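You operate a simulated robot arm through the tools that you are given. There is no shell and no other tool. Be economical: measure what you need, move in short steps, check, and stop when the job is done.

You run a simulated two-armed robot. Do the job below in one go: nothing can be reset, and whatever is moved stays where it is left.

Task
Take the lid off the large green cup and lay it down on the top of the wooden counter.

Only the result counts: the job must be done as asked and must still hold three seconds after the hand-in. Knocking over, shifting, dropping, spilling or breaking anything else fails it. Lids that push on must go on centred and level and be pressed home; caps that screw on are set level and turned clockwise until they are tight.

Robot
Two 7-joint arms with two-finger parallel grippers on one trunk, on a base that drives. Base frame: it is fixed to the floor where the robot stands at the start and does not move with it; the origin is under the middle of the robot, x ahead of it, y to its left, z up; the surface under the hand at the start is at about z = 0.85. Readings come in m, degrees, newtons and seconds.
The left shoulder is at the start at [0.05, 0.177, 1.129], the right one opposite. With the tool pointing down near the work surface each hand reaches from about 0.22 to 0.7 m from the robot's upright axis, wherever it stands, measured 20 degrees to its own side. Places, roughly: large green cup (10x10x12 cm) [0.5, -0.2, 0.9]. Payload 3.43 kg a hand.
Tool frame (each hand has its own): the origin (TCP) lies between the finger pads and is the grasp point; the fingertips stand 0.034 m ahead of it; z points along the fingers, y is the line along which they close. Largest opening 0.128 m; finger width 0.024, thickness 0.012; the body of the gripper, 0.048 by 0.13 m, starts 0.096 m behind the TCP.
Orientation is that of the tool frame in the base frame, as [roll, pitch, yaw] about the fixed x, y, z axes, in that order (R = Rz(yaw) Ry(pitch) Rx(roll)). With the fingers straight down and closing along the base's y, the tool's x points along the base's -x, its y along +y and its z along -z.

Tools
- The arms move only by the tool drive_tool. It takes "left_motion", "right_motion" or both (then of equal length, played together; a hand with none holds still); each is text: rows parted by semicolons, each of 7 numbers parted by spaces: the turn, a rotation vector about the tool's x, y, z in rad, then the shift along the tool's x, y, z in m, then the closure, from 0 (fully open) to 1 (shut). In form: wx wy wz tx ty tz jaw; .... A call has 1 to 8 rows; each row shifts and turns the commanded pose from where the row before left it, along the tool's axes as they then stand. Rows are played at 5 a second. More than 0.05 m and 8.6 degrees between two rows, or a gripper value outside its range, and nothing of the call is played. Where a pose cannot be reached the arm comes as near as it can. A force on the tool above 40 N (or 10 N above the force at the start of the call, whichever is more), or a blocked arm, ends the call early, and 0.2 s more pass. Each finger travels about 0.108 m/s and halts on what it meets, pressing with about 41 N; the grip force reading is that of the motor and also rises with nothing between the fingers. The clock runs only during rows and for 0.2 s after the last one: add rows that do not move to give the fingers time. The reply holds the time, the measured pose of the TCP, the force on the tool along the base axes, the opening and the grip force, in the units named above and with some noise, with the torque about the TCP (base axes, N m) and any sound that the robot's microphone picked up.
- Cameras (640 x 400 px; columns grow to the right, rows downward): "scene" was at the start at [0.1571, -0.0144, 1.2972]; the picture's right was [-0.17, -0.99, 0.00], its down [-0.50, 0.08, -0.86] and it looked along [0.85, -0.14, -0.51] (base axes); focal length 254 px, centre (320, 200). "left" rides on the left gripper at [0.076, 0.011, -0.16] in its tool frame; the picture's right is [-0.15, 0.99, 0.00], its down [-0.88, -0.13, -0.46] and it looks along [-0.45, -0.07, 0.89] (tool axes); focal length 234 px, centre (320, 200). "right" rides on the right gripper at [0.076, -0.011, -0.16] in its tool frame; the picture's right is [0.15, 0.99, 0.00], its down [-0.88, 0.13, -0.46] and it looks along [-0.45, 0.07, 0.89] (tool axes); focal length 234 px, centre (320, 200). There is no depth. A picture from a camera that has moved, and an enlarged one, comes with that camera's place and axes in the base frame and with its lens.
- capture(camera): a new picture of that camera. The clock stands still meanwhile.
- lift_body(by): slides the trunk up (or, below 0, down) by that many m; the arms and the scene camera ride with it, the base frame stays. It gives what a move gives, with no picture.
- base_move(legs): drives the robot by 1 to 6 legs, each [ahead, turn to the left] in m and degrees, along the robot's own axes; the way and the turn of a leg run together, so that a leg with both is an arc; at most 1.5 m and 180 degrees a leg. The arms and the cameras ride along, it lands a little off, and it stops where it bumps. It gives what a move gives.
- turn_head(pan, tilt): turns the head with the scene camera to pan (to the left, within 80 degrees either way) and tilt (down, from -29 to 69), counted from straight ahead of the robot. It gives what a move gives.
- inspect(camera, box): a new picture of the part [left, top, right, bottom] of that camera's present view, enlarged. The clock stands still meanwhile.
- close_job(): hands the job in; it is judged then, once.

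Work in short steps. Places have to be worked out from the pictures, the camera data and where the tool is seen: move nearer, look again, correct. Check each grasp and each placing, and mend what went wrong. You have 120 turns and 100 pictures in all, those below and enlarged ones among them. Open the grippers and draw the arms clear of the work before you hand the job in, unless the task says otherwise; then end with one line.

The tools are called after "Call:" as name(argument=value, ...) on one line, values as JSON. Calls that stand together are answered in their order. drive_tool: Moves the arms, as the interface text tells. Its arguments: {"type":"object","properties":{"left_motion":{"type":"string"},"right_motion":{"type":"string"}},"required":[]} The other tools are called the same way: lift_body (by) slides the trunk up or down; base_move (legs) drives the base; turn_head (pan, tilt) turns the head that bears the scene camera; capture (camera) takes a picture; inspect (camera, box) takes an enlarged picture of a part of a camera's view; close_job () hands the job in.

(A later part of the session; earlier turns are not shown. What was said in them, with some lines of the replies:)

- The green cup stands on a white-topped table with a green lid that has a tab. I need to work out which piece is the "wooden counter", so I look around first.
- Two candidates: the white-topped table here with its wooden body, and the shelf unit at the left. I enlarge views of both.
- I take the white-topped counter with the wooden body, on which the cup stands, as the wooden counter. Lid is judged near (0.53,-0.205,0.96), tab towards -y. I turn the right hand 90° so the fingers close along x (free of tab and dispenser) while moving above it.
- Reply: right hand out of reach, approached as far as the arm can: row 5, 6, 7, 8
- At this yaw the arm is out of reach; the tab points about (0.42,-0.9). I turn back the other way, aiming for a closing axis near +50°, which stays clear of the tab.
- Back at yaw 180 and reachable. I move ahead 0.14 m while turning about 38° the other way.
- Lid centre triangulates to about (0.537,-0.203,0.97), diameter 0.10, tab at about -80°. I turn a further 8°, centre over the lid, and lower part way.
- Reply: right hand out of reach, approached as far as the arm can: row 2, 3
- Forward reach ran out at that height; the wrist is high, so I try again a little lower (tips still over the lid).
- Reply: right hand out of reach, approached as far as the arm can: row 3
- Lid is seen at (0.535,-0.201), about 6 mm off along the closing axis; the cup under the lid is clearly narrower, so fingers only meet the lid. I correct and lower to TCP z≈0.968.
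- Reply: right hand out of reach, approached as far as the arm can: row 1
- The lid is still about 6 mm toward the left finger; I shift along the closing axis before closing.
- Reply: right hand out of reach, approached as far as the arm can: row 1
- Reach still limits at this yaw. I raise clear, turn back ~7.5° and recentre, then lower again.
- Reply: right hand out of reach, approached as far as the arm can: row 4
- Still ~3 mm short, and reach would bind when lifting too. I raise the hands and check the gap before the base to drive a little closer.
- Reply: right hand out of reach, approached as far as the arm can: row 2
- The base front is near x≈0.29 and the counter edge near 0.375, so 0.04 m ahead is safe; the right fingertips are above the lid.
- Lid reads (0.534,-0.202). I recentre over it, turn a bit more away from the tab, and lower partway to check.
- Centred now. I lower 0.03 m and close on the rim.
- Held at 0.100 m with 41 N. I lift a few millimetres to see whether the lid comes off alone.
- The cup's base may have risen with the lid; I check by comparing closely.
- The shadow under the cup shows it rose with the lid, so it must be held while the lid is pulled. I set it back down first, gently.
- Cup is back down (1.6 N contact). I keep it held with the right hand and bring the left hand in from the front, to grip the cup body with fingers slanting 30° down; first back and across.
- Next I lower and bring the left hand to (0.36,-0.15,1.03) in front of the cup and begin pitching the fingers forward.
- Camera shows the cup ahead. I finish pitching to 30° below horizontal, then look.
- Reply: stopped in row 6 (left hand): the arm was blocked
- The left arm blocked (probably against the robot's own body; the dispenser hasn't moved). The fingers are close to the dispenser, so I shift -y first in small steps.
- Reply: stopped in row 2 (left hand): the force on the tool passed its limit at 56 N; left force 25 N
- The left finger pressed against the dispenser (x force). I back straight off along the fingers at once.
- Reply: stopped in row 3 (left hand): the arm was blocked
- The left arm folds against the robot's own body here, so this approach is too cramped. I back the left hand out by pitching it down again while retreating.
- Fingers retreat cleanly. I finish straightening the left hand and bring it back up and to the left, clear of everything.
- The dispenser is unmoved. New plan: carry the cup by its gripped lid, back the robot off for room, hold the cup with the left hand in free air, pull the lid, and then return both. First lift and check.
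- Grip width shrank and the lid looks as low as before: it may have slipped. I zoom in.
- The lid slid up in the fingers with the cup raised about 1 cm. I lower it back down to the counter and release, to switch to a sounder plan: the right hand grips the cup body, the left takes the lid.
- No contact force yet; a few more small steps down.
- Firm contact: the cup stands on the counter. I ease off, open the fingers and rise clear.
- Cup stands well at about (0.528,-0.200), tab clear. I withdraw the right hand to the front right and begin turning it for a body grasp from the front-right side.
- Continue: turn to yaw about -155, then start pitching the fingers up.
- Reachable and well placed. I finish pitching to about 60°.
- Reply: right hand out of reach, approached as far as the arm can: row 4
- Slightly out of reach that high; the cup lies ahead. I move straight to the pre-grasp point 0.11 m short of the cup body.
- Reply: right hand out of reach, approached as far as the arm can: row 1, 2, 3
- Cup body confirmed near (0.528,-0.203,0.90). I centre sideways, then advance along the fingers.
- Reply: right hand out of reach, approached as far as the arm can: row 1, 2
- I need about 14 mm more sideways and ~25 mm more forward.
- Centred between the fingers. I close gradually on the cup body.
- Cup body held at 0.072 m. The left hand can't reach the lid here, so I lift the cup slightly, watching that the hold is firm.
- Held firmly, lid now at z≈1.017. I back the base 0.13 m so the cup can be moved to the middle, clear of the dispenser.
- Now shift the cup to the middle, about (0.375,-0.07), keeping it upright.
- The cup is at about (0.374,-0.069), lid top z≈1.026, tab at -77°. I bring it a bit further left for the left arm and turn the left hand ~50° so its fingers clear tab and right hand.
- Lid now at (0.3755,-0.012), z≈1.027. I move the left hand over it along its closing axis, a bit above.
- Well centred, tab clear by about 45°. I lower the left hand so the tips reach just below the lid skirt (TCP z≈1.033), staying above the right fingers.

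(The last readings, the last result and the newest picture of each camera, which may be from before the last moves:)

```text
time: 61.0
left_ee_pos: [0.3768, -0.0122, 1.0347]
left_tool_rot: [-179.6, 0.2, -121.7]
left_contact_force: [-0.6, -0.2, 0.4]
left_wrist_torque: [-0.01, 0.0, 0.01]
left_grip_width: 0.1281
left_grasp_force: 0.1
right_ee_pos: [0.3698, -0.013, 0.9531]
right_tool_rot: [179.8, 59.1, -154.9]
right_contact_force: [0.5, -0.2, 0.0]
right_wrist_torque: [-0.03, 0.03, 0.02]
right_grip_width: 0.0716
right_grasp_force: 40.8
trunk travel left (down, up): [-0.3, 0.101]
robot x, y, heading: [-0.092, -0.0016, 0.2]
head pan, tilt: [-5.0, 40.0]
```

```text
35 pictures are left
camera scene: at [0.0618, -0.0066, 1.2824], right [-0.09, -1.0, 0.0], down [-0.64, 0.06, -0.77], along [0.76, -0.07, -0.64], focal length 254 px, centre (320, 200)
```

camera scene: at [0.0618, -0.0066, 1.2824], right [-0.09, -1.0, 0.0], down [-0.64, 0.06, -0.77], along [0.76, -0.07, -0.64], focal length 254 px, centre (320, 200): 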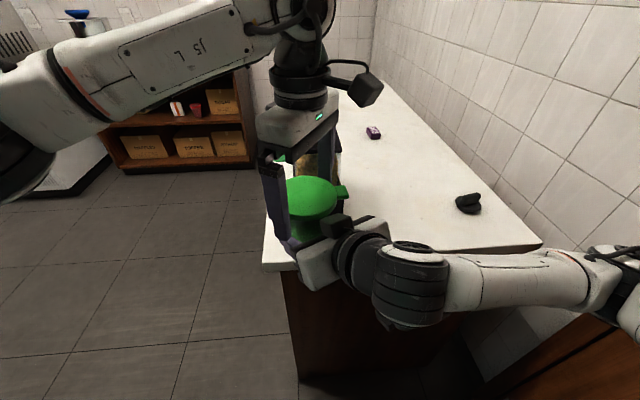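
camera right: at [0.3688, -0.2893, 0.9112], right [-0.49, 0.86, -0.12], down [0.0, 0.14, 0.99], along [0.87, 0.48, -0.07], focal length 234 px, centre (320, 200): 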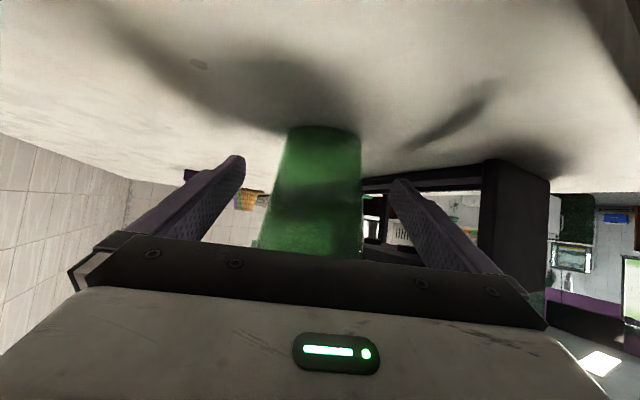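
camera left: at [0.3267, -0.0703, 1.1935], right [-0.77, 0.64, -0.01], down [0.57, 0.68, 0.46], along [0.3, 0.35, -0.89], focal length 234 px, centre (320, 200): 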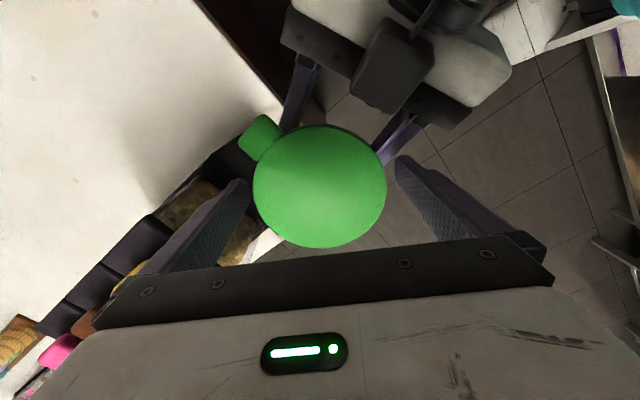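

Centred with no contact. I close the left fingers on the lid rim.

Call:
drive_tool(left_motion="0 0 0 0 0 0 0.1;0 0 0 0 0 0 0.18;0 0 0 0 0 0 0.25;0 0 0 0 0 0 0.4;0 0 0 0 0 0 0.4;0 0 0 0 0 0 0.4")

Call:
capture(camera="left")

Call:
inspect(camera="scene", box=[240, 130, 380, 270])

```text
time: 62.4
left_ee_pos: [0.3759, -0.0109, 1.0333]
left_tool_rot: [-179.5, 0.2, -121.5]
left_contact_force: [3.3, -1.0, 0.3]
left_wrist_torque: [0.03, -0.05, 0.01]
left_grip_width: 0.1018
left_grasp_force: 41.2
right_ee_pos: [0.37, -0.0123, 0.9539]
right_tool_rot: [179.7, 59.1, -154.9]
right_contact_force: [-3.8, 1.5, -0.7]
right_wrist_torque: [-0.12, -0.25, 0.02]
right_grip_width: 0.0716
right_grasp_force: 41.1
trunk travel left (down, up): [-0.3, 0.101]
robot x, y, heading: [-0.092, -0.0027, -0.1]
head pan, tilt: [-5.0, 40.0]
```

```text
34 pictures are left
camera left: at [0.3269, -0.0703, 1.1939], right [-0.77, 0.64, -0.01], down [0.57, 0.68, 0.46], along [0.3, 0.35, -0.89], focal length 234 px, centre (320, 200)
```

left: 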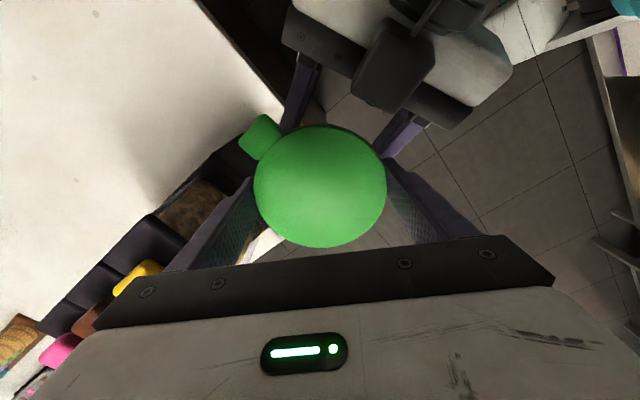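

```text
2.86 times, centred on (310, 200) of scene
camera zoom: at [0.0618, -0.0065, 1.2824], right [-0.08, -1.0, 0.0], down [-0.64, 0.05, -0.77], along [0.76, -0.06, -0.64], focal length 726 px, centre (349, 200)
```

zoom: 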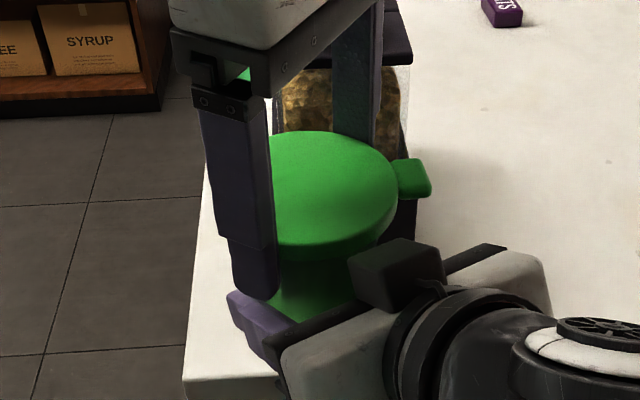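

Both grips are firm. I pull the lid up with the left hand in 3 mm steps, the right holding the cup.

Call:
drive_tool(left_motion="0 0 0 0 0 -0.002 0.5;0 0 0 0 0 -0.002 0.5;0 0 0 0 0 -0.002 0.5;0 0 0 0 0 -0.002 0.5")

Call:
inspect(camera="scene", box=[240, 130, 380, 270])

```text
time: 63.4
left_ee_pos: [0.3787, -0.0125, 1.0417]
left_tool_rot: [-179.6, 0.1, -121.6]
left_contact_force: [0.4, 0.8, -0.2]
left_wrist_torque: [-0.02, 0.03, 0.02]
left_grip_width: 0.1017
left_grasp_force: 40.6
right_ee_pos: [0.3716, -0.0132, 0.9534]
right_tool_rot: [179.8, 59.1, -154.8]
right_contact_force: [-0.2, 0.2, -0.5]
right_wrist_torque: [0.0, -0.01, -0.02]
right_grip_width: 0.0718
right_grasp_force: 41.2
trunk travel left (down, up): [-0.3, 0.101]
robot x, y, heading: [-0.0924, 0.0012, 0.2]
head pan, tilt: [-5.0, 40.0]
heard: snap
```

```text
2.86 times, centred on (310, 200) of scene
camera zoom: at [0.0618, -0.0066, 1.2824], right [-0.08, -1.0, 0.0], down [-0.64, 0.05, -0.77], along [0.76, -0.06, -0.64], focal length 726 px, centre (349, 200)
```

zoom: 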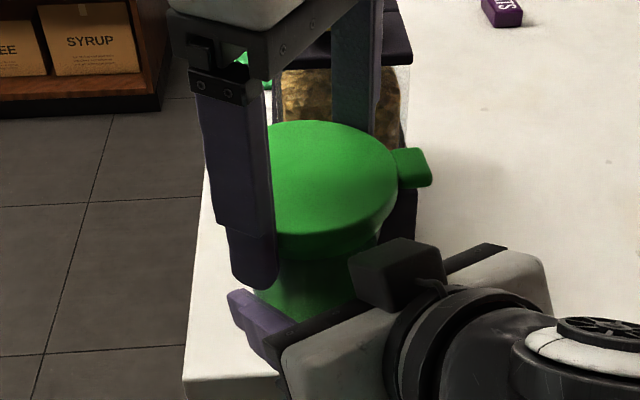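

A snap was heard: the lid released. I raise the left hand with the lid well clear.

Call:
drive_tool(left_motion="0 0 0 0 0 -0.01 0.5;0 0 0 0 0 -0.02 0.5;0 0 0 0 0 -0.02 0.5;0 0 0 0 0 -0.02 0.5;0 0 0 0 0 -0.01 0.5;0 0 0 0 0 0 0.5")

Call:
capture(camera="scene")

Call:
capture(camera="left")

```text
time: 64.8
left_ee_pos: [0.3777, -0.0106, 1.1213]
left_tool_rot: [-179.6, 0.1, -121.6]
left_contact_force: [0.7, 0.5, 0.8]
left_wrist_torque: [0.03, -0.03, 0.02]
left_grip_width: 0.1015
left_grasp_force: 41.0
right_ee_pos: [0.3699, -0.0131, 0.9553]
right_tool_rot: [179.7, 59.0, -154.9]
right_contact_force: [0.3, -0.3, -0.1]
right_wrist_torque: [0.03, -0.02, -0.01]
right_grip_width: 0.0714
right_grasp_force: 41.0
trunk travel left (down, up): [-0.3, 0.101]
robot x, y, heading: [-0.0887, -0.0008, -0.2]
head pan, tilt: [-5.0, 40.0]
```

```text
31 pictures are left
camera scene: at [0.0618, -0.0065, 1.2824], right [-0.08, -1.0, 0.0], down [-0.64, 0.05, -0.77], along [0.76, -0.06, -0.64], focal length 254 px, centre (320, 200)
```

scene: 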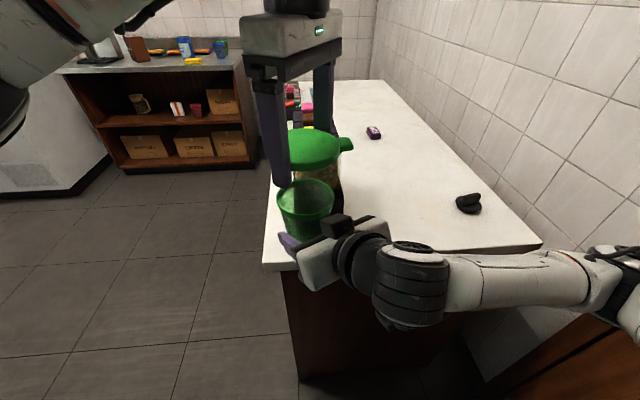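

```text
30 pictures are left
camera left: at [0.3263, -0.07, 1.2807], right [-0.77, 0.64, -0.01], down [0.57, 0.68, 0.46], along [0.3, 0.35, -0.89], focal length 234 px, centre (320, 200)
```

left: 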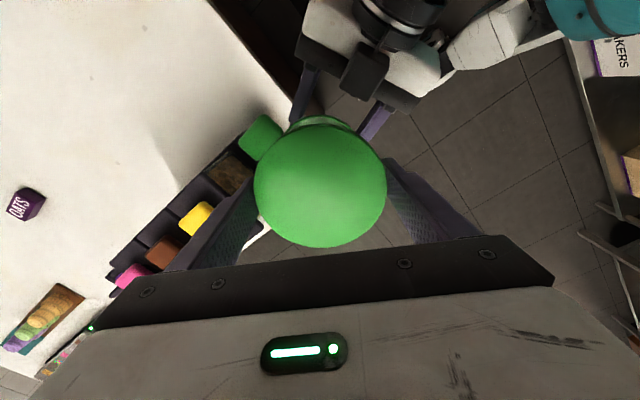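

The lid is off, held by the left hand; the open cup is upright in the right. I move the cup back sideways and raise/retract the left hand with the lid.

Call:
drive_tool(right_motion="0 0 0 0.0075 -0.0369 -0.009 0.6;0 0 0 0.0075 -0.0369 -0.009 0.6;0 0 0 0.0075 -0.0369 -0.009 0.6;0 0 0 0.0075 -0.0369 -0.009 0.6;0 0 0 0.0073 -0.0367 -0.009 0.6;0 0 0 0 0 0 0.6", left_motion="0 0 0 0 0 -0.02 0.5;0 0 0 0 0 -0.02 0.5;0 0 0 0 0 -0.02 0.5;0 0 0 0.0122 0.02 0 0.5;0 0 0 0.0122 0.02 0 0.5;0 0 0 0.0122 0.02 0 0.5")

Call:
capture(camera="scene")

```text
time: 66.2
left_ee_pos: [0.3064, -0.0121, 1.1807]
left_tool_rot: [-179.7, 0.1, -121.6]
left_contact_force: [0.3, -0.2, 0.1]
left_wrist_torque: [0.0, -0.02, -0.02]
left_grip_width: 0.1018
left_grasp_force: 40.8
right_ee_pos: [0.3979, -0.2051, 0.9462]
right_tool_rot: [179.9, 59.0, -154.8]
right_contact_force: [0.3, -0.5, 0.1]
right_wrist_torque: [0.01, 0.03, -0.03]
right_grip_width: 0.0714
right_grasp_force: 41.2
trunk travel left (down, up): [-0.3, 0.101]
robot x, y, heading: [-0.0913, -0.0041, 0.0]
head pan, tilt: [-5.0, 40.0]
```

```text
29 pictures are left
camera scene: at [0.0617, -0.0063, 1.2825], right [-0.08, -1.0, 0.0], down [-0.64, 0.05, -0.77], along [0.76, -0.07, -0.64], focal length 254 px, centre (320, 200)
```

scene: 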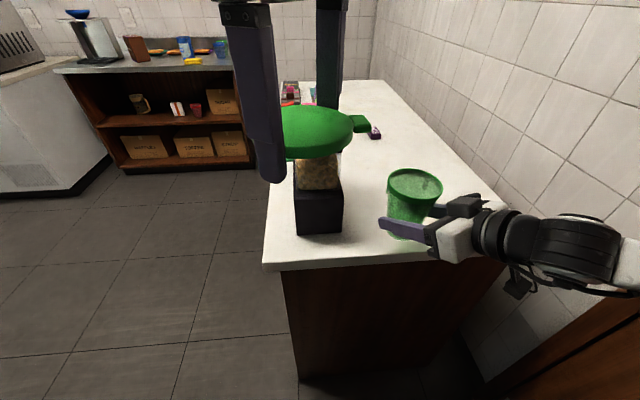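

Both are clear. I drive forward 0.13 m again.

Call:
base_move(legs=[[0.13, 0]])

```text
time: 67.5
left_ee_pos: [0.4355, -0.0108, 1.1814]
left_tool_rot: [-179.6, 0.2, -121.6]
left_contact_force: [-0.5, 0.5, 0.6]
left_wrist_torque: [-0.02, 0.01, 0.0]
left_grip_width: 0.1015
left_grasp_force: 41.2
right_ee_pos: [0.5283, -0.2044, 0.9464]
right_tool_rot: [179.7, 59.1, -155.0]
right_contact_force: [-0.8, 0.3, 0.1]
right_wrist_torque: [0.02, -0.02, 0.01]
right_grip_width: 0.0714
right_grasp_force: 40.7
trunk travel left (down, up): [-0.3, 0.101]
robot x, y, heading: [0.0369, -0.0009, 0.2]
head pan, tilt: [-5.0, 40.0]
```

Right TCP is at (0.528,-0.204); I lower the cup straight down, the last bit in small steps.

Call:
drive_tool(right_motion="0 0 0 0.0129 0 0.0077 0.6;0 0 0 0.0129 0 0.0077 0.6;0 0 0 0.0112 0 0.0067 0.6;0 0 0 0.0018 0 0.001 0.6;0 0 0 0.0018 0 0.001 0.6;0 0 0 0.0 0 0 0.6")

Call:
inspect(camera="scene", box=[350, 130, 470, 250])

```text
time: 68.8
left_ee_pos: [0.4346, -0.0112, 1.18]
left_tool_rot: [-179.6, 0.2, -121.5]
left_contact_force: [-0.4, -0.5, -0.3]
left_wrist_torque: [-0.02, -0.02, -0.01]
left_grip_width: 0.1015
left_grasp_force: 40.5
right_ee_pos: [0.5272, -0.2044, 0.8999]
right_tool_rot: [179.8, 59.0, -154.9]
right_contact_force: [0.1, -0.9, -0.3]
right_wrist_torque: [-0.01, 0.01, -0.01]
right_grip_width: 0.0711
right_grasp_force: 41.1
trunk travel left (down, up): [-0.3, 0.101]
robot x, y, heading: [0.0367, -0.0008, 0.1]
head pan, tilt: [-5.0, 40.0]
```

```text
3.33 times, centred on (410, 190) of scene
camera zoom: at [0.1908, -0.0063, 1.2824], right [-0.09, -1.0, 0.0], down [-0.64, 0.05, -0.77], along [0.76, -0.07, -0.64], focal length 847 px, centre (20, 233)
```

zoom: 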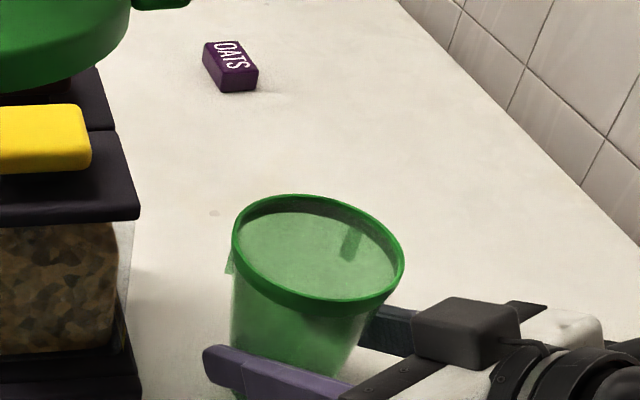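

No contact yet; 1 mm steps down.

Call:
drive_tool(right_motion="0 0 0 0.0013 0 0.0008 0.6;0 0 0 0.0013 0 0.0008 0.6;0 0 0 0 0 0 0.6")

Call:
drive_tool(right_motion="0 0 0 0.001 0 0.0006 0.6;0 0 0 0.0007 0 0.0004 0.6;0 0 0 0 0 0 0.6")

```text
time: 69.7
left_ee_pos: [0.434, -0.0112, 1.1809]
left_tool_rot: [-179.6, 0.2, -121.6]
left_contact_force: [0.5, 0.3, -0.1]
left_wrist_torque: [-0.02, 0.01, -0.01]
left_grip_width: 0.1017
left_grasp_force: 40.8
right_ee_pos: [0.5265, -0.2047, 0.8966]
right_tool_rot: [179.8, 59.0, -154.8]
right_contact_force: [0.4, -0.7, -0.4]
right_wrist_torque: [0.02, 0.01, 0.0]
right_grip_width: 0.0717
right_grasp_force: 41.0
trunk travel left (down, up): [-0.3, 0.101]
robot x, y, heading: [0.034, -0.001, 0.2]
head pan, tilt: [-5.0, 40.0]
```

```text
time: 70.5
left_ee_pos: [0.4364, -0.011, 1.1805]
left_tool_rot: [-179.6, 0.2, -121.6]
left_contact_force: [0.5, 0.3, -0.1]
left_wrist_torque: [0.0, 0.0, 0.01]
left_grip_width: 0.1018
left_grasp_force: 40.8
right_ee_pos: [0.5266, -0.2045, 0.8947]
right_tool_rot: [179.7, 59.1, -154.9]
right_contact_force: [-0.9, -0.1, -0.5]
right_wrist_torque: [-0.02, 0.0, 0.0]
right_grip_width: 0.0714
right_grasp_force: 41.6
trunk travel left (down, up): [-0.3, 0.101]
robot x, y, heading: [0.0347, 0.0, 0.0]
head pan, tilt: [-5.0, 40.0]
```

Still free; I continue 1 mm at a time until force appears.

Call:
drive_tool(right_motion="0 0 0 0.0009 0 0.0005 0.6;0 0 0 0 0 0 0.6")

Call:
drive_tool(right_motion="0 0 0 0.0009 0 0.0005 0.6;0 0 0 0 0 0 0.6")

Call:
inspect(camera="right", box=[220, 80, 420, 260])

```text
time: 71.0
left_ee_pos: [0.4347, -0.0107, 1.181]
left_tool_rot: [-179.6, 0.1, -121.5]
left_contact_force: [0.6, 0.5, 0.1]
left_wrist_torque: [0.03, -0.03, -0.03]
left_grip_width: 0.1017
left_grasp_force: 40.9
right_ee_pos: [0.5264, -0.2053, 0.8941]
right_tool_rot: [179.8, 59.2, -154.8]
right_contact_force: [-0.5, -1.1, 2.8]
right_wrist_torque: [-0.11, -0.06, 0.03]
right_grip_width: 0.0715
right_grasp_force: 41.3
trunk travel left (down, up): [-0.3, 0.101]
robot x, y, heading: [0.0431, 0.0018, 0.1]
head pan, tilt: [-5.0, 40.0]
```

```text
time: 71.7
left_ee_pos: [0.4332, -0.0106, 1.1821]
left_tool_rot: [-179.6, 0.2, -121.6]
left_contact_force: [-0.4, 1.0, -0.3]
left_wrist_torque: [0.01, 0.01, 0.0]
left_grip_width: 0.1018
left_grasp_force: 40.6
right_ee_pos: [0.5275, -0.2046, 0.8933]
right_tool_rot: [179.9, 59.4, -154.7]
right_contact_force: [-0.5, -0.2, 7.1]
right_wrist_torque: [-0.25, -0.15, 0.0]
right_grip_width: 0.0714
right_grasp_force: 41.7
trunk travel left (down, up): [-0.3, 0.101]
robot x, y, heading: [0.0406, 0.0051, 0.3]
head pan, tilt: [-5.0, 40.0]
```

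```text
2.22 times, centred on (320, 170) of right
camera zoom: at [0.3732, -0.2907, 0.9102], right [-0.49, 0.86, -0.13], down [0.0, 0.14, 0.99], along [0.87, 0.49, -0.07], focal length 520 px, centre (320, 267)
```

zoom: 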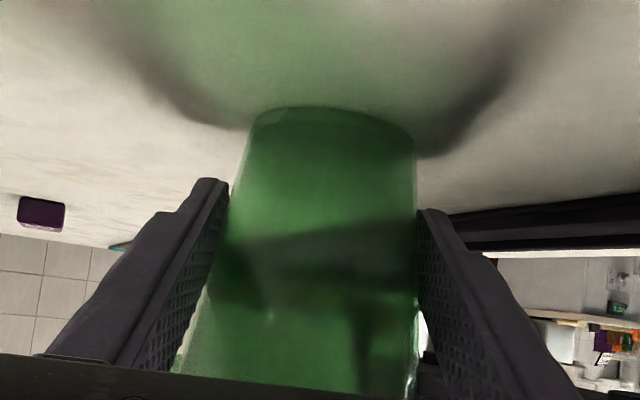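

Standing on the counter (7 N). I ease, open, and withdraw along the fingers.

Call:
drive_tool(right_motion="0 0 0 -0.0008 0 -0.0004 0.6;0 0 0 0 0 0 0.4;0 0 0 0 0 0 0.2;0 0 0 0 0 0 0;0 0 0 0 0 0 0;0 0 0 0 0 0 0;0 0 0 0 0 -0.02 0;0 0 0 0 0 -0.03 0")

Call:
capture(camera="scene")

```text
time: 73.5
left_ee_pos: [0.4343, -0.0116, 1.1808]
left_tool_rot: [-179.6, 0.2, -121.6]
left_contact_force: [0.7, 0.4, 0.7]
left_wrist_torque: [0.01, -0.05, -0.01]
left_grip_width: 0.1014
left_grasp_force: 40.9
right_ee_pos: [0.4876, -0.2238, 0.9189]
right_tool_rot: [179.8, 59.0, -154.9]
right_contact_force: [-0.2, 0.1, 0.7]
right_wrist_torque: [0.0, -0.01, -0.03]
right_grip_width: 0.1281
right_grasp_force: 0.0
trunk travel left (down, up): [-0.3, 0.101]
robot x, y, heading: [0.0379, -0.0, 0.2]
head pan, tilt: [-5.0, 40.0]
```

```text
26 pictures are left
camera scene: at [0.1904, -0.0062, 1.2825], right [-0.09, -1.0, 0.0], down [-0.64, 0.05, -0.77], along [0.76, -0.07, -0.64], focal length 254 px, centre (320, 200)
```

scene: 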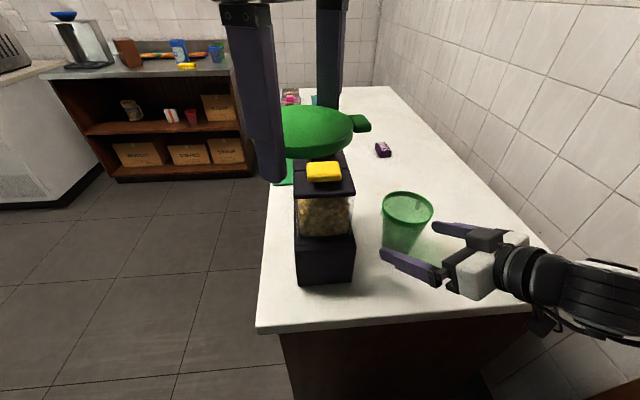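

The open cup stands upright where it was. I withdraw the right hand back, up and to the right so the left can lay the lid down.

Call:
drive_tool(right_motion="0 0 0 0 0 -0.04 0;0 0 0 0 -0.01 -0.04 0;0 0.147 0 -0.026 -0.02 -0.015 0;0 0.147 0 -0.023 -0.025 -0.019 0;0 0.147 0 -0.02 -0.025 -0.022 0;0 0.147 0 -0.016 -0.025 -0.025 0;0 0 0 0 -0.03 0 0;0 0 0 0 -0.03 0 0")

Call:
capture(camera="scene")

Call:
capture(camera="left")

```text
time: 75.2
left_ee_pos: [0.4354, -0.0108, 1.1817]
left_tool_rot: [-179.6, 0.2, -121.6]
left_contact_force: [0.2, 0.5, 0.0]
left_wrist_torque: [0.01, 0.01, -0.05]
left_grip_width: 0.1017
left_grasp_force: 41.3
right_ee_pos: [0.5059, -0.3886, 0.9944]
right_tool_rot: [179.2, 39.0, -154.8]
right_contact_force: [-0.7, 0.5, 0.2]
right_wrist_torque: [-0.01, -0.02, -0.03]
right_grip_width: 0.1282
right_grasp_force: 0.2
right hand out of reach, approached as far as the arm can: row 1, 2, 4, 5, 6
trunk travel left (down, up): [-0.3, 0.101]
robot x, y, heading: [0.0389, 0.0002, -0.0]
head pan, tilt: [-5.0, 40.0]
```

```text
25 pictures are left
camera scene: at [0.1909, -0.0065, 1.2824], right [-0.09, -1.0, 0.0], down [-0.64, 0.05, -0.77], along [0.76, -0.07, -0.64], focal length 254 px, centre (320, 200)
```

scene: 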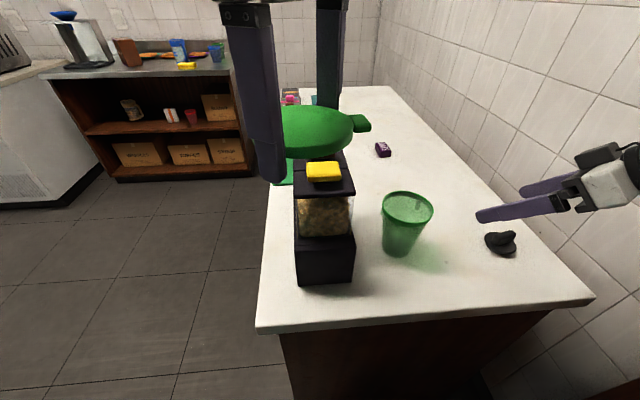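

```text
24 pictures are left
camera left: at [0.3843, -0.0699, 1.341], right [-0.77, 0.64, -0.01], down [0.57, 0.68, 0.46], along [0.3, 0.35, -0.89], focal length 234 px, centre (320, 200)
```

left: 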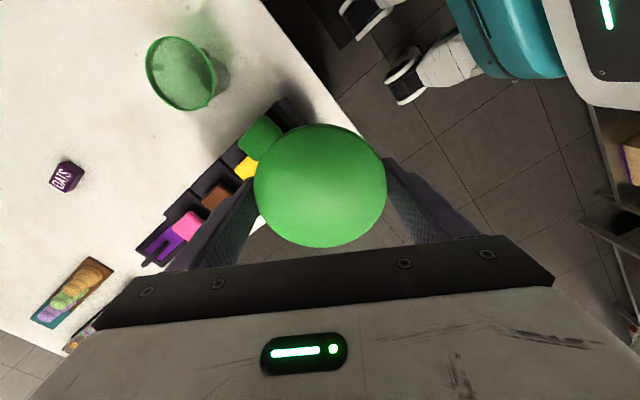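

Everything is as it should be; cup near (0.537,-0.207). I turn the left hand ~23° and take the lid to above the free counter area at about (0.427,-0.148).

Call:
drive_tool(left_motion="0 0 0.137 0 0 0 0.5;0 0 0.137 0 0 0 0.5;0 0 0.137 0 0 0 0.5;0 0 0 0.0217 -0.0267 0 0.5;0 0 0 0.0217 -0.0267 0 0.5;0 0 0 0.0217 -0.0267 0 0.5;0 0 0 0.0215 -0.0265 0 0.5;0 0 0 0 0 0 0.5")

Call:
capture(camera="left")

Call:
capture(camera="scene")

```text
time: 77.2
left_ee_pos: [0.4645, -0.1065, 1.1976]
left_tool_rot: [-177.6, -3.1, -139.0]
left_contact_force: [0.4, -0.2, -0.5]
left_wrist_torque: [0.01, 0.01, 0.0]
left_grip_width: 0.1014
left_grasp_force: 41.3
right_ee_pos: [0.5067, -0.3875, 0.9941]
right_tool_rot: [179.2, 38.9, -154.9]
right_contact_force: [1.3, 0.2, -0.7]
right_wrist_torque: [-0.01, 0.02, -0.01]
right_grip_width: 0.1279
right_grasp_force: 0.0
trunk travel left (down, up): [-0.3, 0.101]
robot x, y, heading: [0.0412, 0.0007, 0.2]
head pan, tilt: [-5.0, 40.0]
stopped in row 8 (left hand): the arm was blocked; the commanded pose is now the measured one
```

```text
23 pictures are left
camera left: at [0.4031, -0.1362, 1.3604], right [-0.54, 0.84, -0.05], down [0.76, 0.51, 0.41], along [0.37, 0.18, -0.91], focal length 234 px, centre (320, 200)
```

left: 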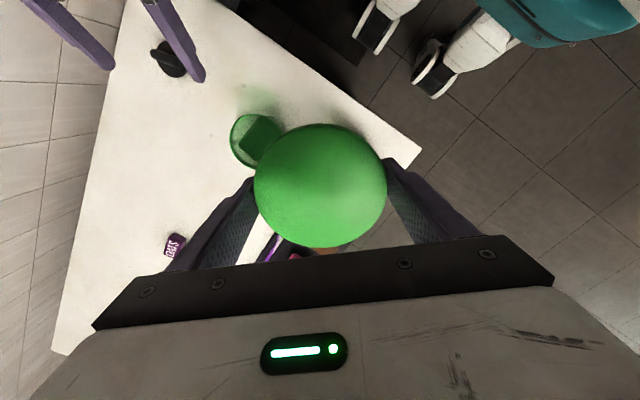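

```text
22 pictures are left
camera scene: at [0.1911, -0.0058, 1.2824], right [-0.09, -1.0, 0.0], down [-0.64, 0.05, -0.77], along [0.76, -0.07, -0.64], focal length 254 px, centre (320, 200)
```

scene: 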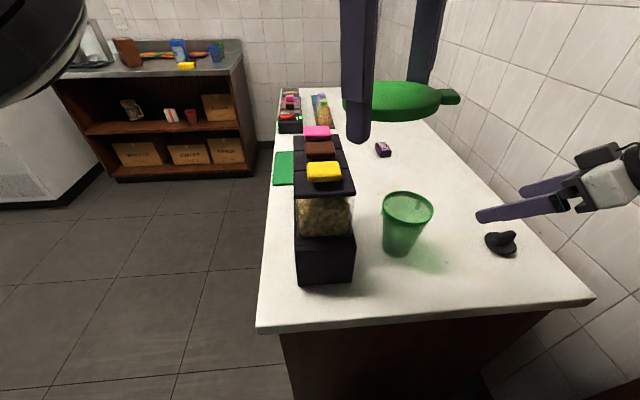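

The left arm blocked while crossing towards the head. I'll turn the base right so that spot lies ahead of the left arm; first I tuck the right hand up and inward.

Call:
drive_tool(right_motion="0 0 0 -0.021 0 -0.026 0;0 0 0 -0.021 0 -0.026 0;0 0 0 -0.021 0 -0.026 0;0 0.147 0 0 0 0 0;0 0.147 0 0.0125 0.03 -0.01 0;0 0.147 0 0.0125 0.03 -0.01 0;0 0.1 0 0.02 0.03 0 0;0 0 0 0.02 0 0 0")

Call:
capture(camera="scene")

```text
time: 79.0
left_ee_pos: [0.4634, -0.1068, 1.1975]
left_tool_rot: [-177.5, -3.0, -139.1]
left_contact_force: [-0.1, -1.1, -0.6]
left_wrist_torque: [0.0, -0.02, 0.06]
left_grip_width: 0.1017
left_grasp_force: 41.0
right_ee_pos: [0.4825, -0.3775, 1.0069]
right_tool_rot: [170.1, 36.0, -154.6]
right_contact_force: [0.9, -0.7, -0.4]
right_wrist_torque: [-0.02, 0.0, 0.0]
right_grip_width: 0.1279
right_grasp_force: 0.0
right hand out of reach, approached as far as the arm can: row 1, 2, 3, 4, 5, 6, 7
trunk travel left (down, up): [-0.3, 0.101]
robot x, y, heading: [0.0394, 0.0023, 0.3]
head pan, tilt: [-5.0, 40.0]
```

```text
21 pictures are left
camera scene: at [0.1904, -0.0066, 1.2825], right [-0.09, -1.0, 0.0], down [-0.64, 0.06, -0.77], along [0.76, -0.07, -0.64], focal length 254 px, centre (320, 200)
```

scene: 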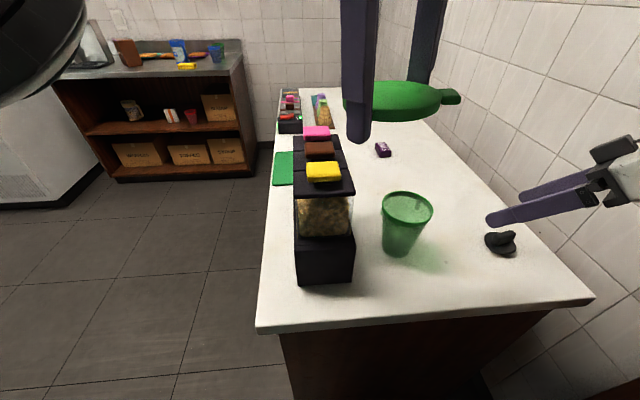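

The right arm sticks at its limit there. I look toward it to judge clearance to the wall before turning the base.

Call:
turn_head(pan=-65, tilt=35)

Call:
capture(camera="scene")

```text
time: 80.3
left_ee_pos: [0.465, -0.1067, 1.1989]
left_tool_rot: [-177.5, -3.0, -139.1]
left_contact_force: [0.9, 0.5, 0.4]
left_wrist_torque: [-0.02, -0.03, 0.01]
left_grip_width: 0.1015
left_grasp_force: 40.9
right_ee_pos: [0.4829, -0.3786, 1.0069]
right_tool_rot: [170.2, 35.9, -154.5]
right_contact_force: [-0.7, -0.1, -0.1]
right_wrist_torque: [0.02, 0.01, 0.04]
right_grip_width: 0.1281
right_grasp_force: 0.1
trunk travel left (down, up): [-0.3, 0.101]
robot x, y, heading: [0.0378, 0.0006, 0.3]
head pan, tilt: [-65.0, 35.0]
```

```text
20 pictures are left
camera scene: at [0.1435, -0.0788, 1.29], right [-0.91, -0.42, 0.0], down [-0.24, 0.52, -0.82], along [0.35, -0.74, -0.57], focal length 254 px, centre (320, 200)
```

scene: 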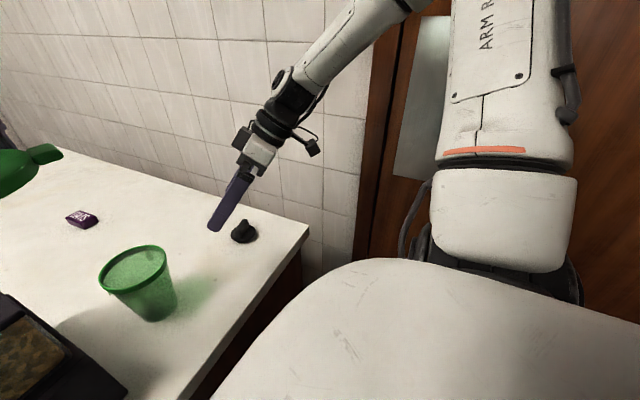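

The wall is near y≈-0.53, so the right hand must come inward before turning. I close its fingers and shift it towards +y.

Call:
drive_tool(right_motion="0 0 0 0 0 0 0.4;0 0 0 0 0 0 0.8;0 0 0 0 0.02 0 0.95;0 0 0 0 0.025 0 0.95;0 0 0 0 0.025 0 0.95;0 0 0 0 0.025 0 0.95;0 0 0 0 0 0 0.95")

Call:
capture(camera="scene")

```text
time: 82.0
left_ee_pos: [0.4648, -0.1074, 1.1972]
left_tool_rot: [-177.5, -3.1, -139.1]
left_contact_force: [1.0, 0.2, 0.6]
left_wrist_torque: [-0.02, -0.02, -0.01]
left_grip_width: 0.1018
left_grasp_force: 41.0
right_ee_pos: [0.4405, -0.304, 0.9892]
right_tool_rot: [169.9, 36.4, -154.6]
right_contact_force: [0.9, 0.1, -0.3]
right_wrist_torque: [0.04, -0.02, 0.02]
right_grip_width: 0.0063
right_grasp_force: 0.1
right hand out of reach, approached as far as the arm can: row 4, 5, 6
trunk travel left (down, up): [-0.3, 0.101]
robot x, y, heading: [0.0388, 0.0023, 0.1]
head pan, tilt: [-65.0, 35.0]
```

```text
19 pictures are left
camera scene: at [0.1435, -0.0789, 1.29], right [-0.91, -0.42, 0.0], down [-0.24, 0.52, -0.82], along [0.35, -0.74, -0.57], focal length 254 px, centre (320, 200)
```

scene: 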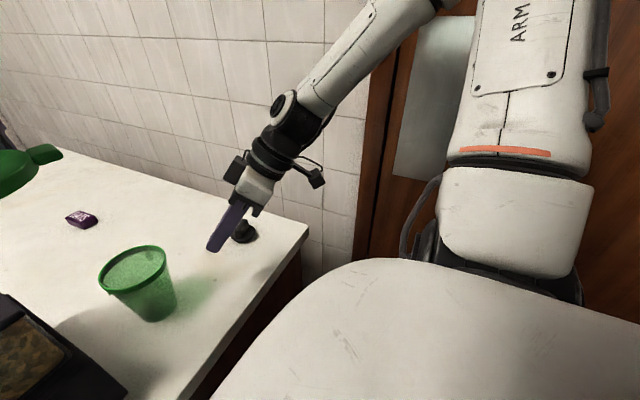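

Right hand is now at (0.44,-0.30) with fingers closed, and will swing away from the cup. I back 2 cm and turn 15° right.

Call:
base_move(legs=[[-0.02, 0], [0, -15]])

Call:
turn_head(pan=0, tilt=45)

Call:
capture(camera="scene")

```text
time: 83.6
left_ee_pos: [0.4013, -0.217, 1.1976]
left_tool_rot: [-177.5, -3.0, -154.4]
left_contact_force: [0.2, -0.8, -0.3]
left_wrist_torque: [0.05, -0.04, -0.02]
left_grip_width: 0.1012
left_grasp_force: 41.3
right_ee_pos: [0.326, -0.4009, 0.9895]
right_tool_rot: [169.9, 36.4, -170.1]
right_contact_force: [0.5, -1.0, -0.3]
right_wrist_torque: [-0.02, -0.02, 0.01]
right_grip_width: 0.0063
right_grasp_force: 0.0
trunk travel left (down, up): [-0.3, 0.101]
robot x, y, heading: [0.0171, -0.0029, -15.4]
head pan, tilt: [-65.0, 35.0]
```

```text
time: 85.0
left_ee_pos: [0.4021, -0.2143, 1.1981]
left_tool_rot: [-177.5, -3.1, -154.3]
left_contact_force: [-0.5, 1.0, -0.2]
left_wrist_torque: [0.05, 0.03, 0.0]
left_grip_width: 0.1014
left_grasp_force: 40.8
right_ee_pos: [0.3265, -0.4005, 0.9896]
right_tool_rot: [170.1, 36.3, -170.0]
right_contact_force: [-0.2, 0.3, 0.4]
right_wrist_torque: [-0.02, 0.02, 0.02]
right_grip_width: 0.0061
right_grasp_force: 0.1
trunk travel left (down, up): [-0.3, 0.101]
robot x, y, heading: [0.018, -0.004, -15.4]
head pan, tilt: [0.0, 45.0]
```

```text
18 pictures are left
camera scene: at [0.1616, -0.039, 1.2752], right [-0.26, -0.96, 0.0], down [-0.68, 0.19, -0.71], along [0.68, -0.19, -0.71], focal length 254 px, centre (320, 200)
```

scene: 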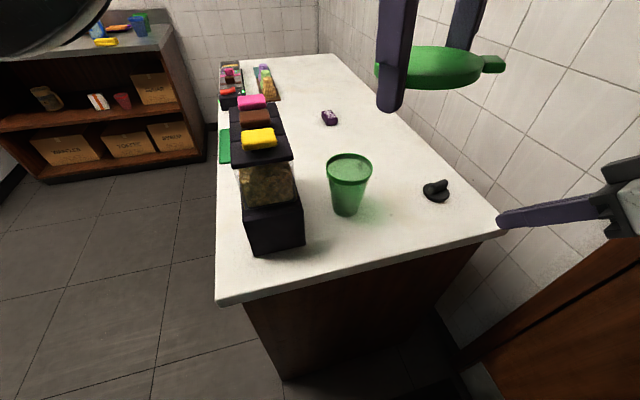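

The turn worked and the lid is now at (0.40,-0.215). I level the hand, move to (0.43,-0.155), and begin lowering.

Call:
drive_tool(left_motion="-0.044 -0.054 0 -0.0256 0.021 0 0.5;0 0 0 -0.0256 0.021 0 0.5;0 0 0 0 0 0 0.5;0 0 0 0 0 0.035 0.5;0 0 0 0 0 0.035 0.5;0 0 0 0 0 0 0.5")

Call:
capture(camera="left")

Call:
capture(camera="scene")

```text
time: 86.4
left_ee_pos: [0.4308, -0.1526, 1.1237]
left_tool_rot: [180.0, 0.1, -154.4]
left_contact_force: [-0.3, -0.4, 0.0]
left_wrist_torque: [0.0, 0.04, 0.02]
left_grip_width: 0.1013
left_grasp_force: 40.7
right_ee_pos: [0.3252, -0.4001, 0.9897]
right_tool_rot: [170.1, 36.4, -170.0]
right_contact_force: [1.0, -0.4, 0.4]
right_wrist_torque: [0.0, -0.01, 0.02]
right_grip_width: 0.0064
right_grasp_force: 0.1
trunk travel left (down, up): [-0.3, 0.101]
robot x, y, heading: [0.0144, -0.0028, -15.3]
head pan, tilt: [0.0, 45.0]
```

```text
17 pictures are left
camera left: at [0.3574, -0.1762, 1.2838], right [-0.3, 0.95, 0.0], down [0.85, 0.26, 0.46], along [0.44, 0.14, -0.89], focal length 234 px, centre (320, 200)
```

left: 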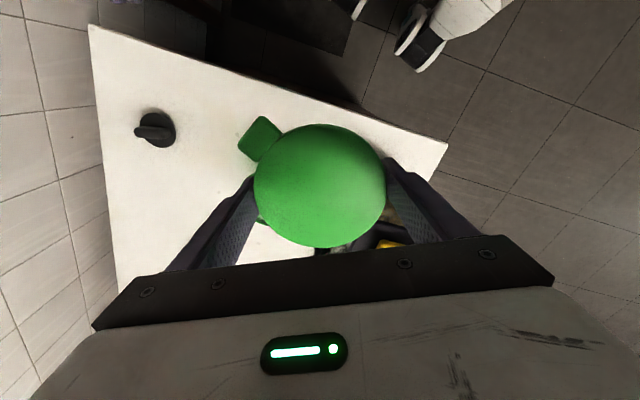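

```text
16 pictures are left
camera scene: at [0.1615, -0.039, 1.2752], right [-0.26, -0.96, 0.0], down [-0.68, 0.19, -0.71], along [0.68, -0.19, -0.71], focal length 254 px, centre (320, 200)
```

scene: 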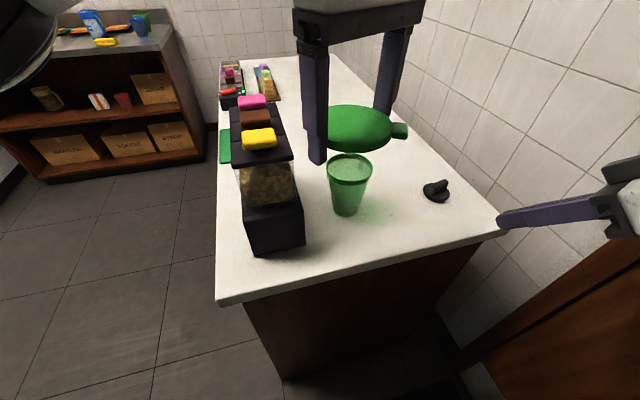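

Level and clear of the cup (0.538,-0.204) and dispenser. I lower to TCP z≈0.905.

Call:
drive_tool(left_motion="0 0 0 0 0 0.04 0.5;0 0 0 0 0 0.04 0.5;0 0 0 0 0 0.04 0.5;0 0 0 0 0 0.04 0.5;0 0 0 0 0 0.035 0.5;0 0 0 0 0 0.023 0.5;0 0 0 0 0 0 0.5")

Call:
inspect(camera="scene", box=[240, 150, 400, 280])

```text
time: 88.0
left_ee_pos: [0.4297, -0.1544, 0.9065]
left_tool_rot: [-180.0, 0.0, -154.4]
left_contact_force: [0.6, 0.2, 0.0]
left_wrist_torque: [-0.01, 0.02, 0.03]
left_grip_width: 0.1015
left_grasp_force: 41.6
right_ee_pos: [0.3263, -0.3989, 0.9893]
right_tool_rot: [170.0, 36.4, -170.0]
right_contact_force: [-0.2, -0.3, 0.7]
right_wrist_torque: [0.01, -0.03, 0.03]
right_grip_width: 0.0064
right_grasp_force: 0.1
trunk travel left (down, up): [-0.3, 0.101]
robot x, y, heading: [0.0162, -0.002, -15.1]
head pan, tilt: [0.0, 45.0]
```

```text
3.08 times, centred on (320, 215) of scene
camera zoom: at [0.1616, -0.039, 1.2752], right [-0.26, -0.96, 0.0], down [-0.68, 0.19, -0.71], along [0.68, -0.19, -0.71], focal length 782 px, centre (320, 154)
```

zoom: 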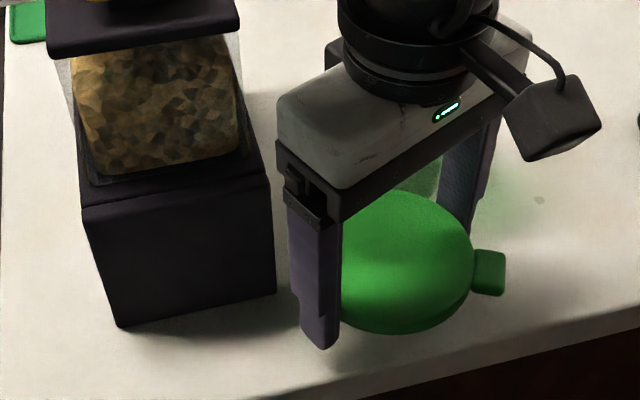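

Lid is level. I nudge it 8 mm away from the counter's front edge and lower until the fingertips just meet the counter.

Call:
drive_tool(left_motion="0 0 0 -0.0072 -0.0035 0 0.5;0 0 0 0 0 0.01 0.5;0 0 0 0 0 0.006 0.5;0 0 0 0 0 0 0.5")

Call:
drive_tool(left_motion="0 0 0 0 0 0.002 0.5;0 0 0 0 0 0.001 0.5;0 0 0 0 0 0 0.5")

Call:
inspect(camera="scene", box=[240, 150, 400, 280])

```text
time: 89.0
left_ee_pos: [0.437, -0.1561, 0.8915]
left_tool_rot: [-180.0, 0.1, -154.3]
left_contact_force: [0.5, -0.8, -0.4]
left_wrist_torque: [-0.01, 0.03, 0.02]
left_grip_width: 0.1012
left_grasp_force: 41.3
right_ee_pos: [0.3242, -0.3993, 0.9902]
right_tool_rot: [170.0, 36.4, -170.0]
right_contact_force: [0.5, -0.7, 0.2]
right_wrist_torque: [0.0, 0.02, 0.03]
right_grip_width: 0.0066
right_grasp_force: 0.1
trunk travel left (down, up): [-0.3, 0.101]
robot x, y, heading: [0.0175, 0.0009, -15.1]
head pan, tilt: [0.0, 45.0]
```

```text
time: 89.8
left_ee_pos: [0.4374, -0.156, 0.8881]
left_tool_rot: [-180.0, 0.1, -154.3]
left_contact_force: [-0.3, -0.7, -0.4]
left_wrist_torque: [-0.02, 0.01, 0.02]
left_grip_width: 0.1014
left_grasp_force: 41.0
right_ee_pos: [0.3253, -0.3997, 0.9904]
right_tool_rot: [170.1, 36.4, -170.0]
right_contact_force: [0.1, 0.1, 0.5]
right_wrist_torque: [-0.01, 0.01, 0.05]
right_grip_width: 0.0063
right_grasp_force: 0.1
trunk travel left (down, up): [-0.3, 0.101]
robot x, y, heading: [0.0173, 0.0015, -15.2]
head pan, tilt: [0.0, 45.0]
```

```text
3.08 times, centred on (320, 215) of scene
camera zoom: at [0.1617, -0.039, 1.2752], right [-0.26, -0.96, 0.0], down [-0.68, 0.19, -0.71], along [0.68, -0.19, -0.71], focal length 782 px, centre (320, 154)
```

zoom: 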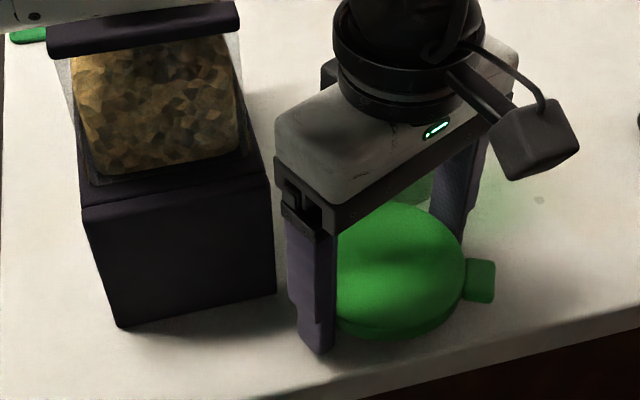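

Before going further I check the left forearm's clearance to the dispenser's trays.

Call:
capture(camera="scene")

Call:
drive_tool(left_motion="0 0 0 0 0 0.001 0.5;0 0 0 0 0 0.001 0.5;0 0 0 0 0 0 0.5")

```text
13 pictures are left
camera scene: at [0.1617, -0.039, 1.2752], right [-0.26, -0.96, 0.0], down [-0.68, 0.19, -0.71], along [0.68, -0.19, -0.71], focal length 254 px, centre (320, 200)
```

scene: 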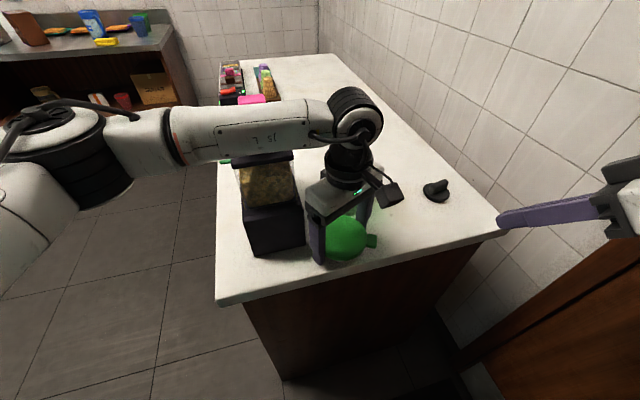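

```text
time: 90.6
left_ee_pos: [0.4363, -0.155, 0.887]
left_tool_rot: [180.0, 0.1, -154.3]
left_contact_force: [-0.5, -0.2, -1.5]
left_wrist_torque: [0.0, 0.0, -0.03]
left_grip_width: 0.1012
left_grasp_force: 41.1
right_ee_pos: [0.3243, -0.4004, 0.9897]
right_tool_rot: [170.0, 36.3, -170.0]
right_contact_force: [0.1, 0.8, 0.3]
right_wrist_torque: [0.0, 0.0, 0.03]
right_grip_width: 0.0066
right_grasp_force: 0.1
trunk travel left (down, up): [-0.3, 0.101]
robot x, y, heading: [0.0167, 0.0008, -15.2]
head pan, tilt: [0.0, 45.0]
```

Tips are ~3 mm above the counter and the forearm is close above the dispenser, so I go no lower. I release the lid with a slow opening.

Call:
drive_tool(left_motion="0 0 0 0 0 0 0.25;0 0 0 0 0 0 0.215;0 0 0 0 0 0 0.205;0 0 0 0 0 0 0.195;0 0 0 0 0 0 0.185;0 0 0 0 0 0 0.17;0 0 0 0 0 0 0.15;0 0 0 0 0 0 0.15")

Call:
inspect(camera="scene", box=[240, 150, 400, 280])

Call:
capture(camera="left")

```text
time: 92.4
left_ee_pos: [0.4374, -0.1552, 0.8868]
left_tool_rot: [180.0, 0.1, -154.3]
left_contact_force: [-0.4, 0.0, 0.7]
left_wrist_torque: [0.0, 0.0, 0.01]
left_grip_width: 0.1088
left_grasp_force: 0.0
right_ee_pos: [0.3259, -0.3999, 0.9887]
right_tool_rot: [170.0, 36.4, -170.0]
right_contact_force: [0.0, 1.0, 0.3]
right_wrist_torque: [0.01, 0.01, -0.01]
right_grip_width: 0.0063
right_grasp_force: 0.1
trunk travel left (down, up): [-0.3, 0.101]
robot x, y, heading: [0.0202, 0.0021, -15.2]
head pan, tilt: [0.0, 45.0]
```

```text
3.08 times, centred on (320, 215) of scene
camera zoom: at [0.1616, -0.039, 1.2752], right [-0.26, -0.96, 0.0], down [-0.68, 0.19, -0.71], along [0.68, -0.19, -0.71], focal length 782 px, centre (320, 154)
```

zoom: 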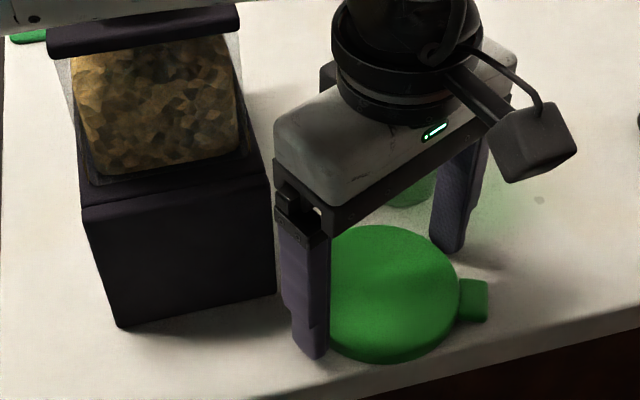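

```text
11 pictures are left
camera left: at [0.3641, -0.1782, 1.0466], right [-0.3, 0.95, 0.0], down [0.85, 0.26, 0.46], along [0.44, 0.14, -0.89], focal length 234 px, centre (320, 200)
```

left: 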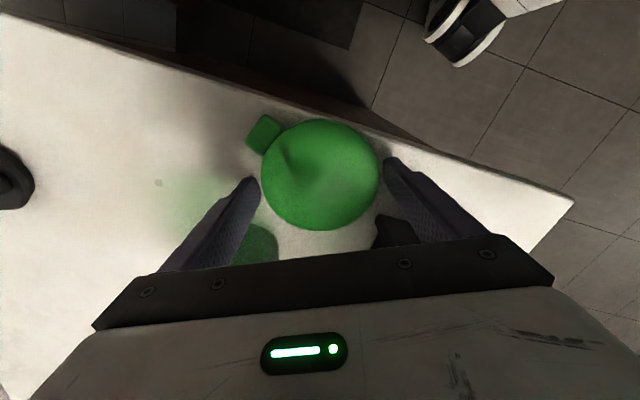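

The lid lies flat and wholly on the counter at about (0.433,-0.156). I open slightly more and raise the left hand straight up.

Call:
drive_tool(left_motion="0 0 0 0 0 0 0.08;0 0 0 0 0 -0.02 0.08;0 0 0 0 0 -0.04 0.08;0 0 0 0 0 -0.04 0.08;0 0 0 0 0 -0.04 0.08;0 0 0 0 0 -0.04 0.08;0 0 0 0 0 -0.04 0.08;0 0 0 0 0 -0.04 0.08")

Call:
capture(camera="scene")

```text
time: 94.2
left_ee_pos: [0.4372, -0.1575, 1.1485]
left_tool_rot: [179.8, 0.1, -154.4]
left_contact_force: [-0.4, -0.3, -0.1]
left_wrist_torque: [-0.01, 0.03, 0.01]
left_grip_width: 0.118
left_grasp_force: 0.1
right_ee_pos: [0.3246, -0.4007, 0.9889]
right_tool_rot: [170.0, 36.4, -170.0]
right_contact_force: [1.0, -0.2, -1.0]
right_wrist_torque: [-0.03, 0.0, -0.01]
right_grip_width: 0.0063
right_grasp_force: 0.1
trunk travel left (down, up): [-0.3, 0.101]
robot x, y, heading: [0.0154, -0.0012, -15.0]
head pan, tilt: [0.0, 45.0]
```

```text
10 pictures are left
camera scene: at [0.1612, -0.039, 1.2752], right [-0.26, -0.96, 0.0], down [-0.68, 0.19, -0.71], along [0.68, -0.19, -0.71], focal length 254 px, centre (320, 200)
```

scene: 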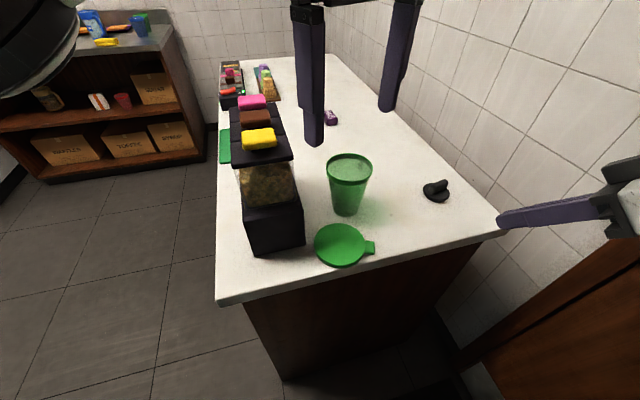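

Lid flat on the counter, cup upright, dispenser unmoved. I drive back 0.1 m to draw the arms clear, then open the right gripper.

Call:
base_move(legs=[[-0.1, 0]])

Call:
drive_tool(right_motion="0 0 0 0 0 0 0.5;0 0 0 0 0 0 0;0 0 0 0 0 0 0;0 0 0 0 0 0 0", left_motion="0 0 0 0 0 0 0;0 0 0 0 0 0 0;0 0 0 0 0 0 0;0 0 0 0 0 0 0")

Call:
capture(camera="scene")

```text
time: 95.3
left_ee_pos: [0.3399, -0.1298, 1.1478]
left_tool_rot: [-179.9, 0.2, -154.1]
left_contact_force: [-0.5, 0.7, -0.6]
left_wrist_torque: [0.0, -0.05, -0.01]
left_grip_width: 0.1178
left_grasp_force: 0.1
right_ee_pos: [0.2298, -0.3735, 0.9895]
right_tool_rot: [170.0, 36.4, -169.8]
right_contact_force: [0.1, 0.6, 0.5]
right_wrist_torque: [0.01, -0.01, -0.02]
right_grip_width: 0.0065
right_grasp_force: 0.0
trunk travel left (down, up): [-0.3, 0.101]
robot x, y, heading: [-0.0824, 0.0234, -15.0]
head pan, tilt: [0.0, 45.0]
```

```text
time: 96.3
left_ee_pos: [0.3414, -0.1302, 1.1462]
left_tool_rot: [180.0, -0.1, -154.2]
left_contact_force: [-0.3, -0.3, 0.5]
left_wrist_torque: [0.0, 0.0, 0.0]
left_grip_width: 0.128
left_grasp_force: 0.0
right_ee_pos: [0.2303, -0.3734, 0.99]
right_tool_rot: [170.0, 36.3, -169.7]
right_contact_force: [0.2, 0.1, 0.8]
right_wrist_torque: [-0.02, 0.02, -0.03]
right_grip_width: 0.1278
right_grasp_force: 0.0
trunk travel left (down, up): [-0.3, 0.101]
robot x, y, heading: [-0.0809, 0.0251, -15.1]
head pan, tilt: [0.0, 45.0]
```

```text
9 pictures are left
camera scene: at [0.0648, -0.0123, 1.2752], right [-0.26, -0.97, 0.0], down [-0.68, 0.18, -0.71], along [0.68, -0.18, -0.71], focal length 254 px, centre (320, 200)
```

scene: 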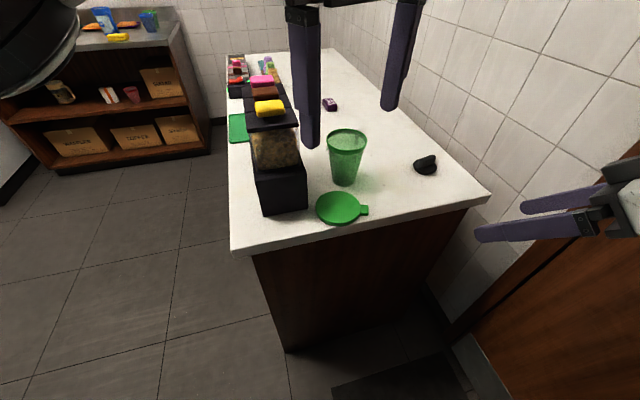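

The lid lies flat on the counter, the cup stands open and upright, both grippers are open and the arms are clear; I hand in.

Call:
close_job()

```text
The job is handed in.
```

The lid is off the large green cup and lies flat on the white-topped, wooden-bodied counter the cup stands on. I took that to be "the wooden counter"; the shelf unit to the left was the other candidate. The cup is open, upright and within about 1 cm of its starting place, and the lid dropped roughly 2 cm when I released it. The left hand bumped the dispenser once, with no visible shift.
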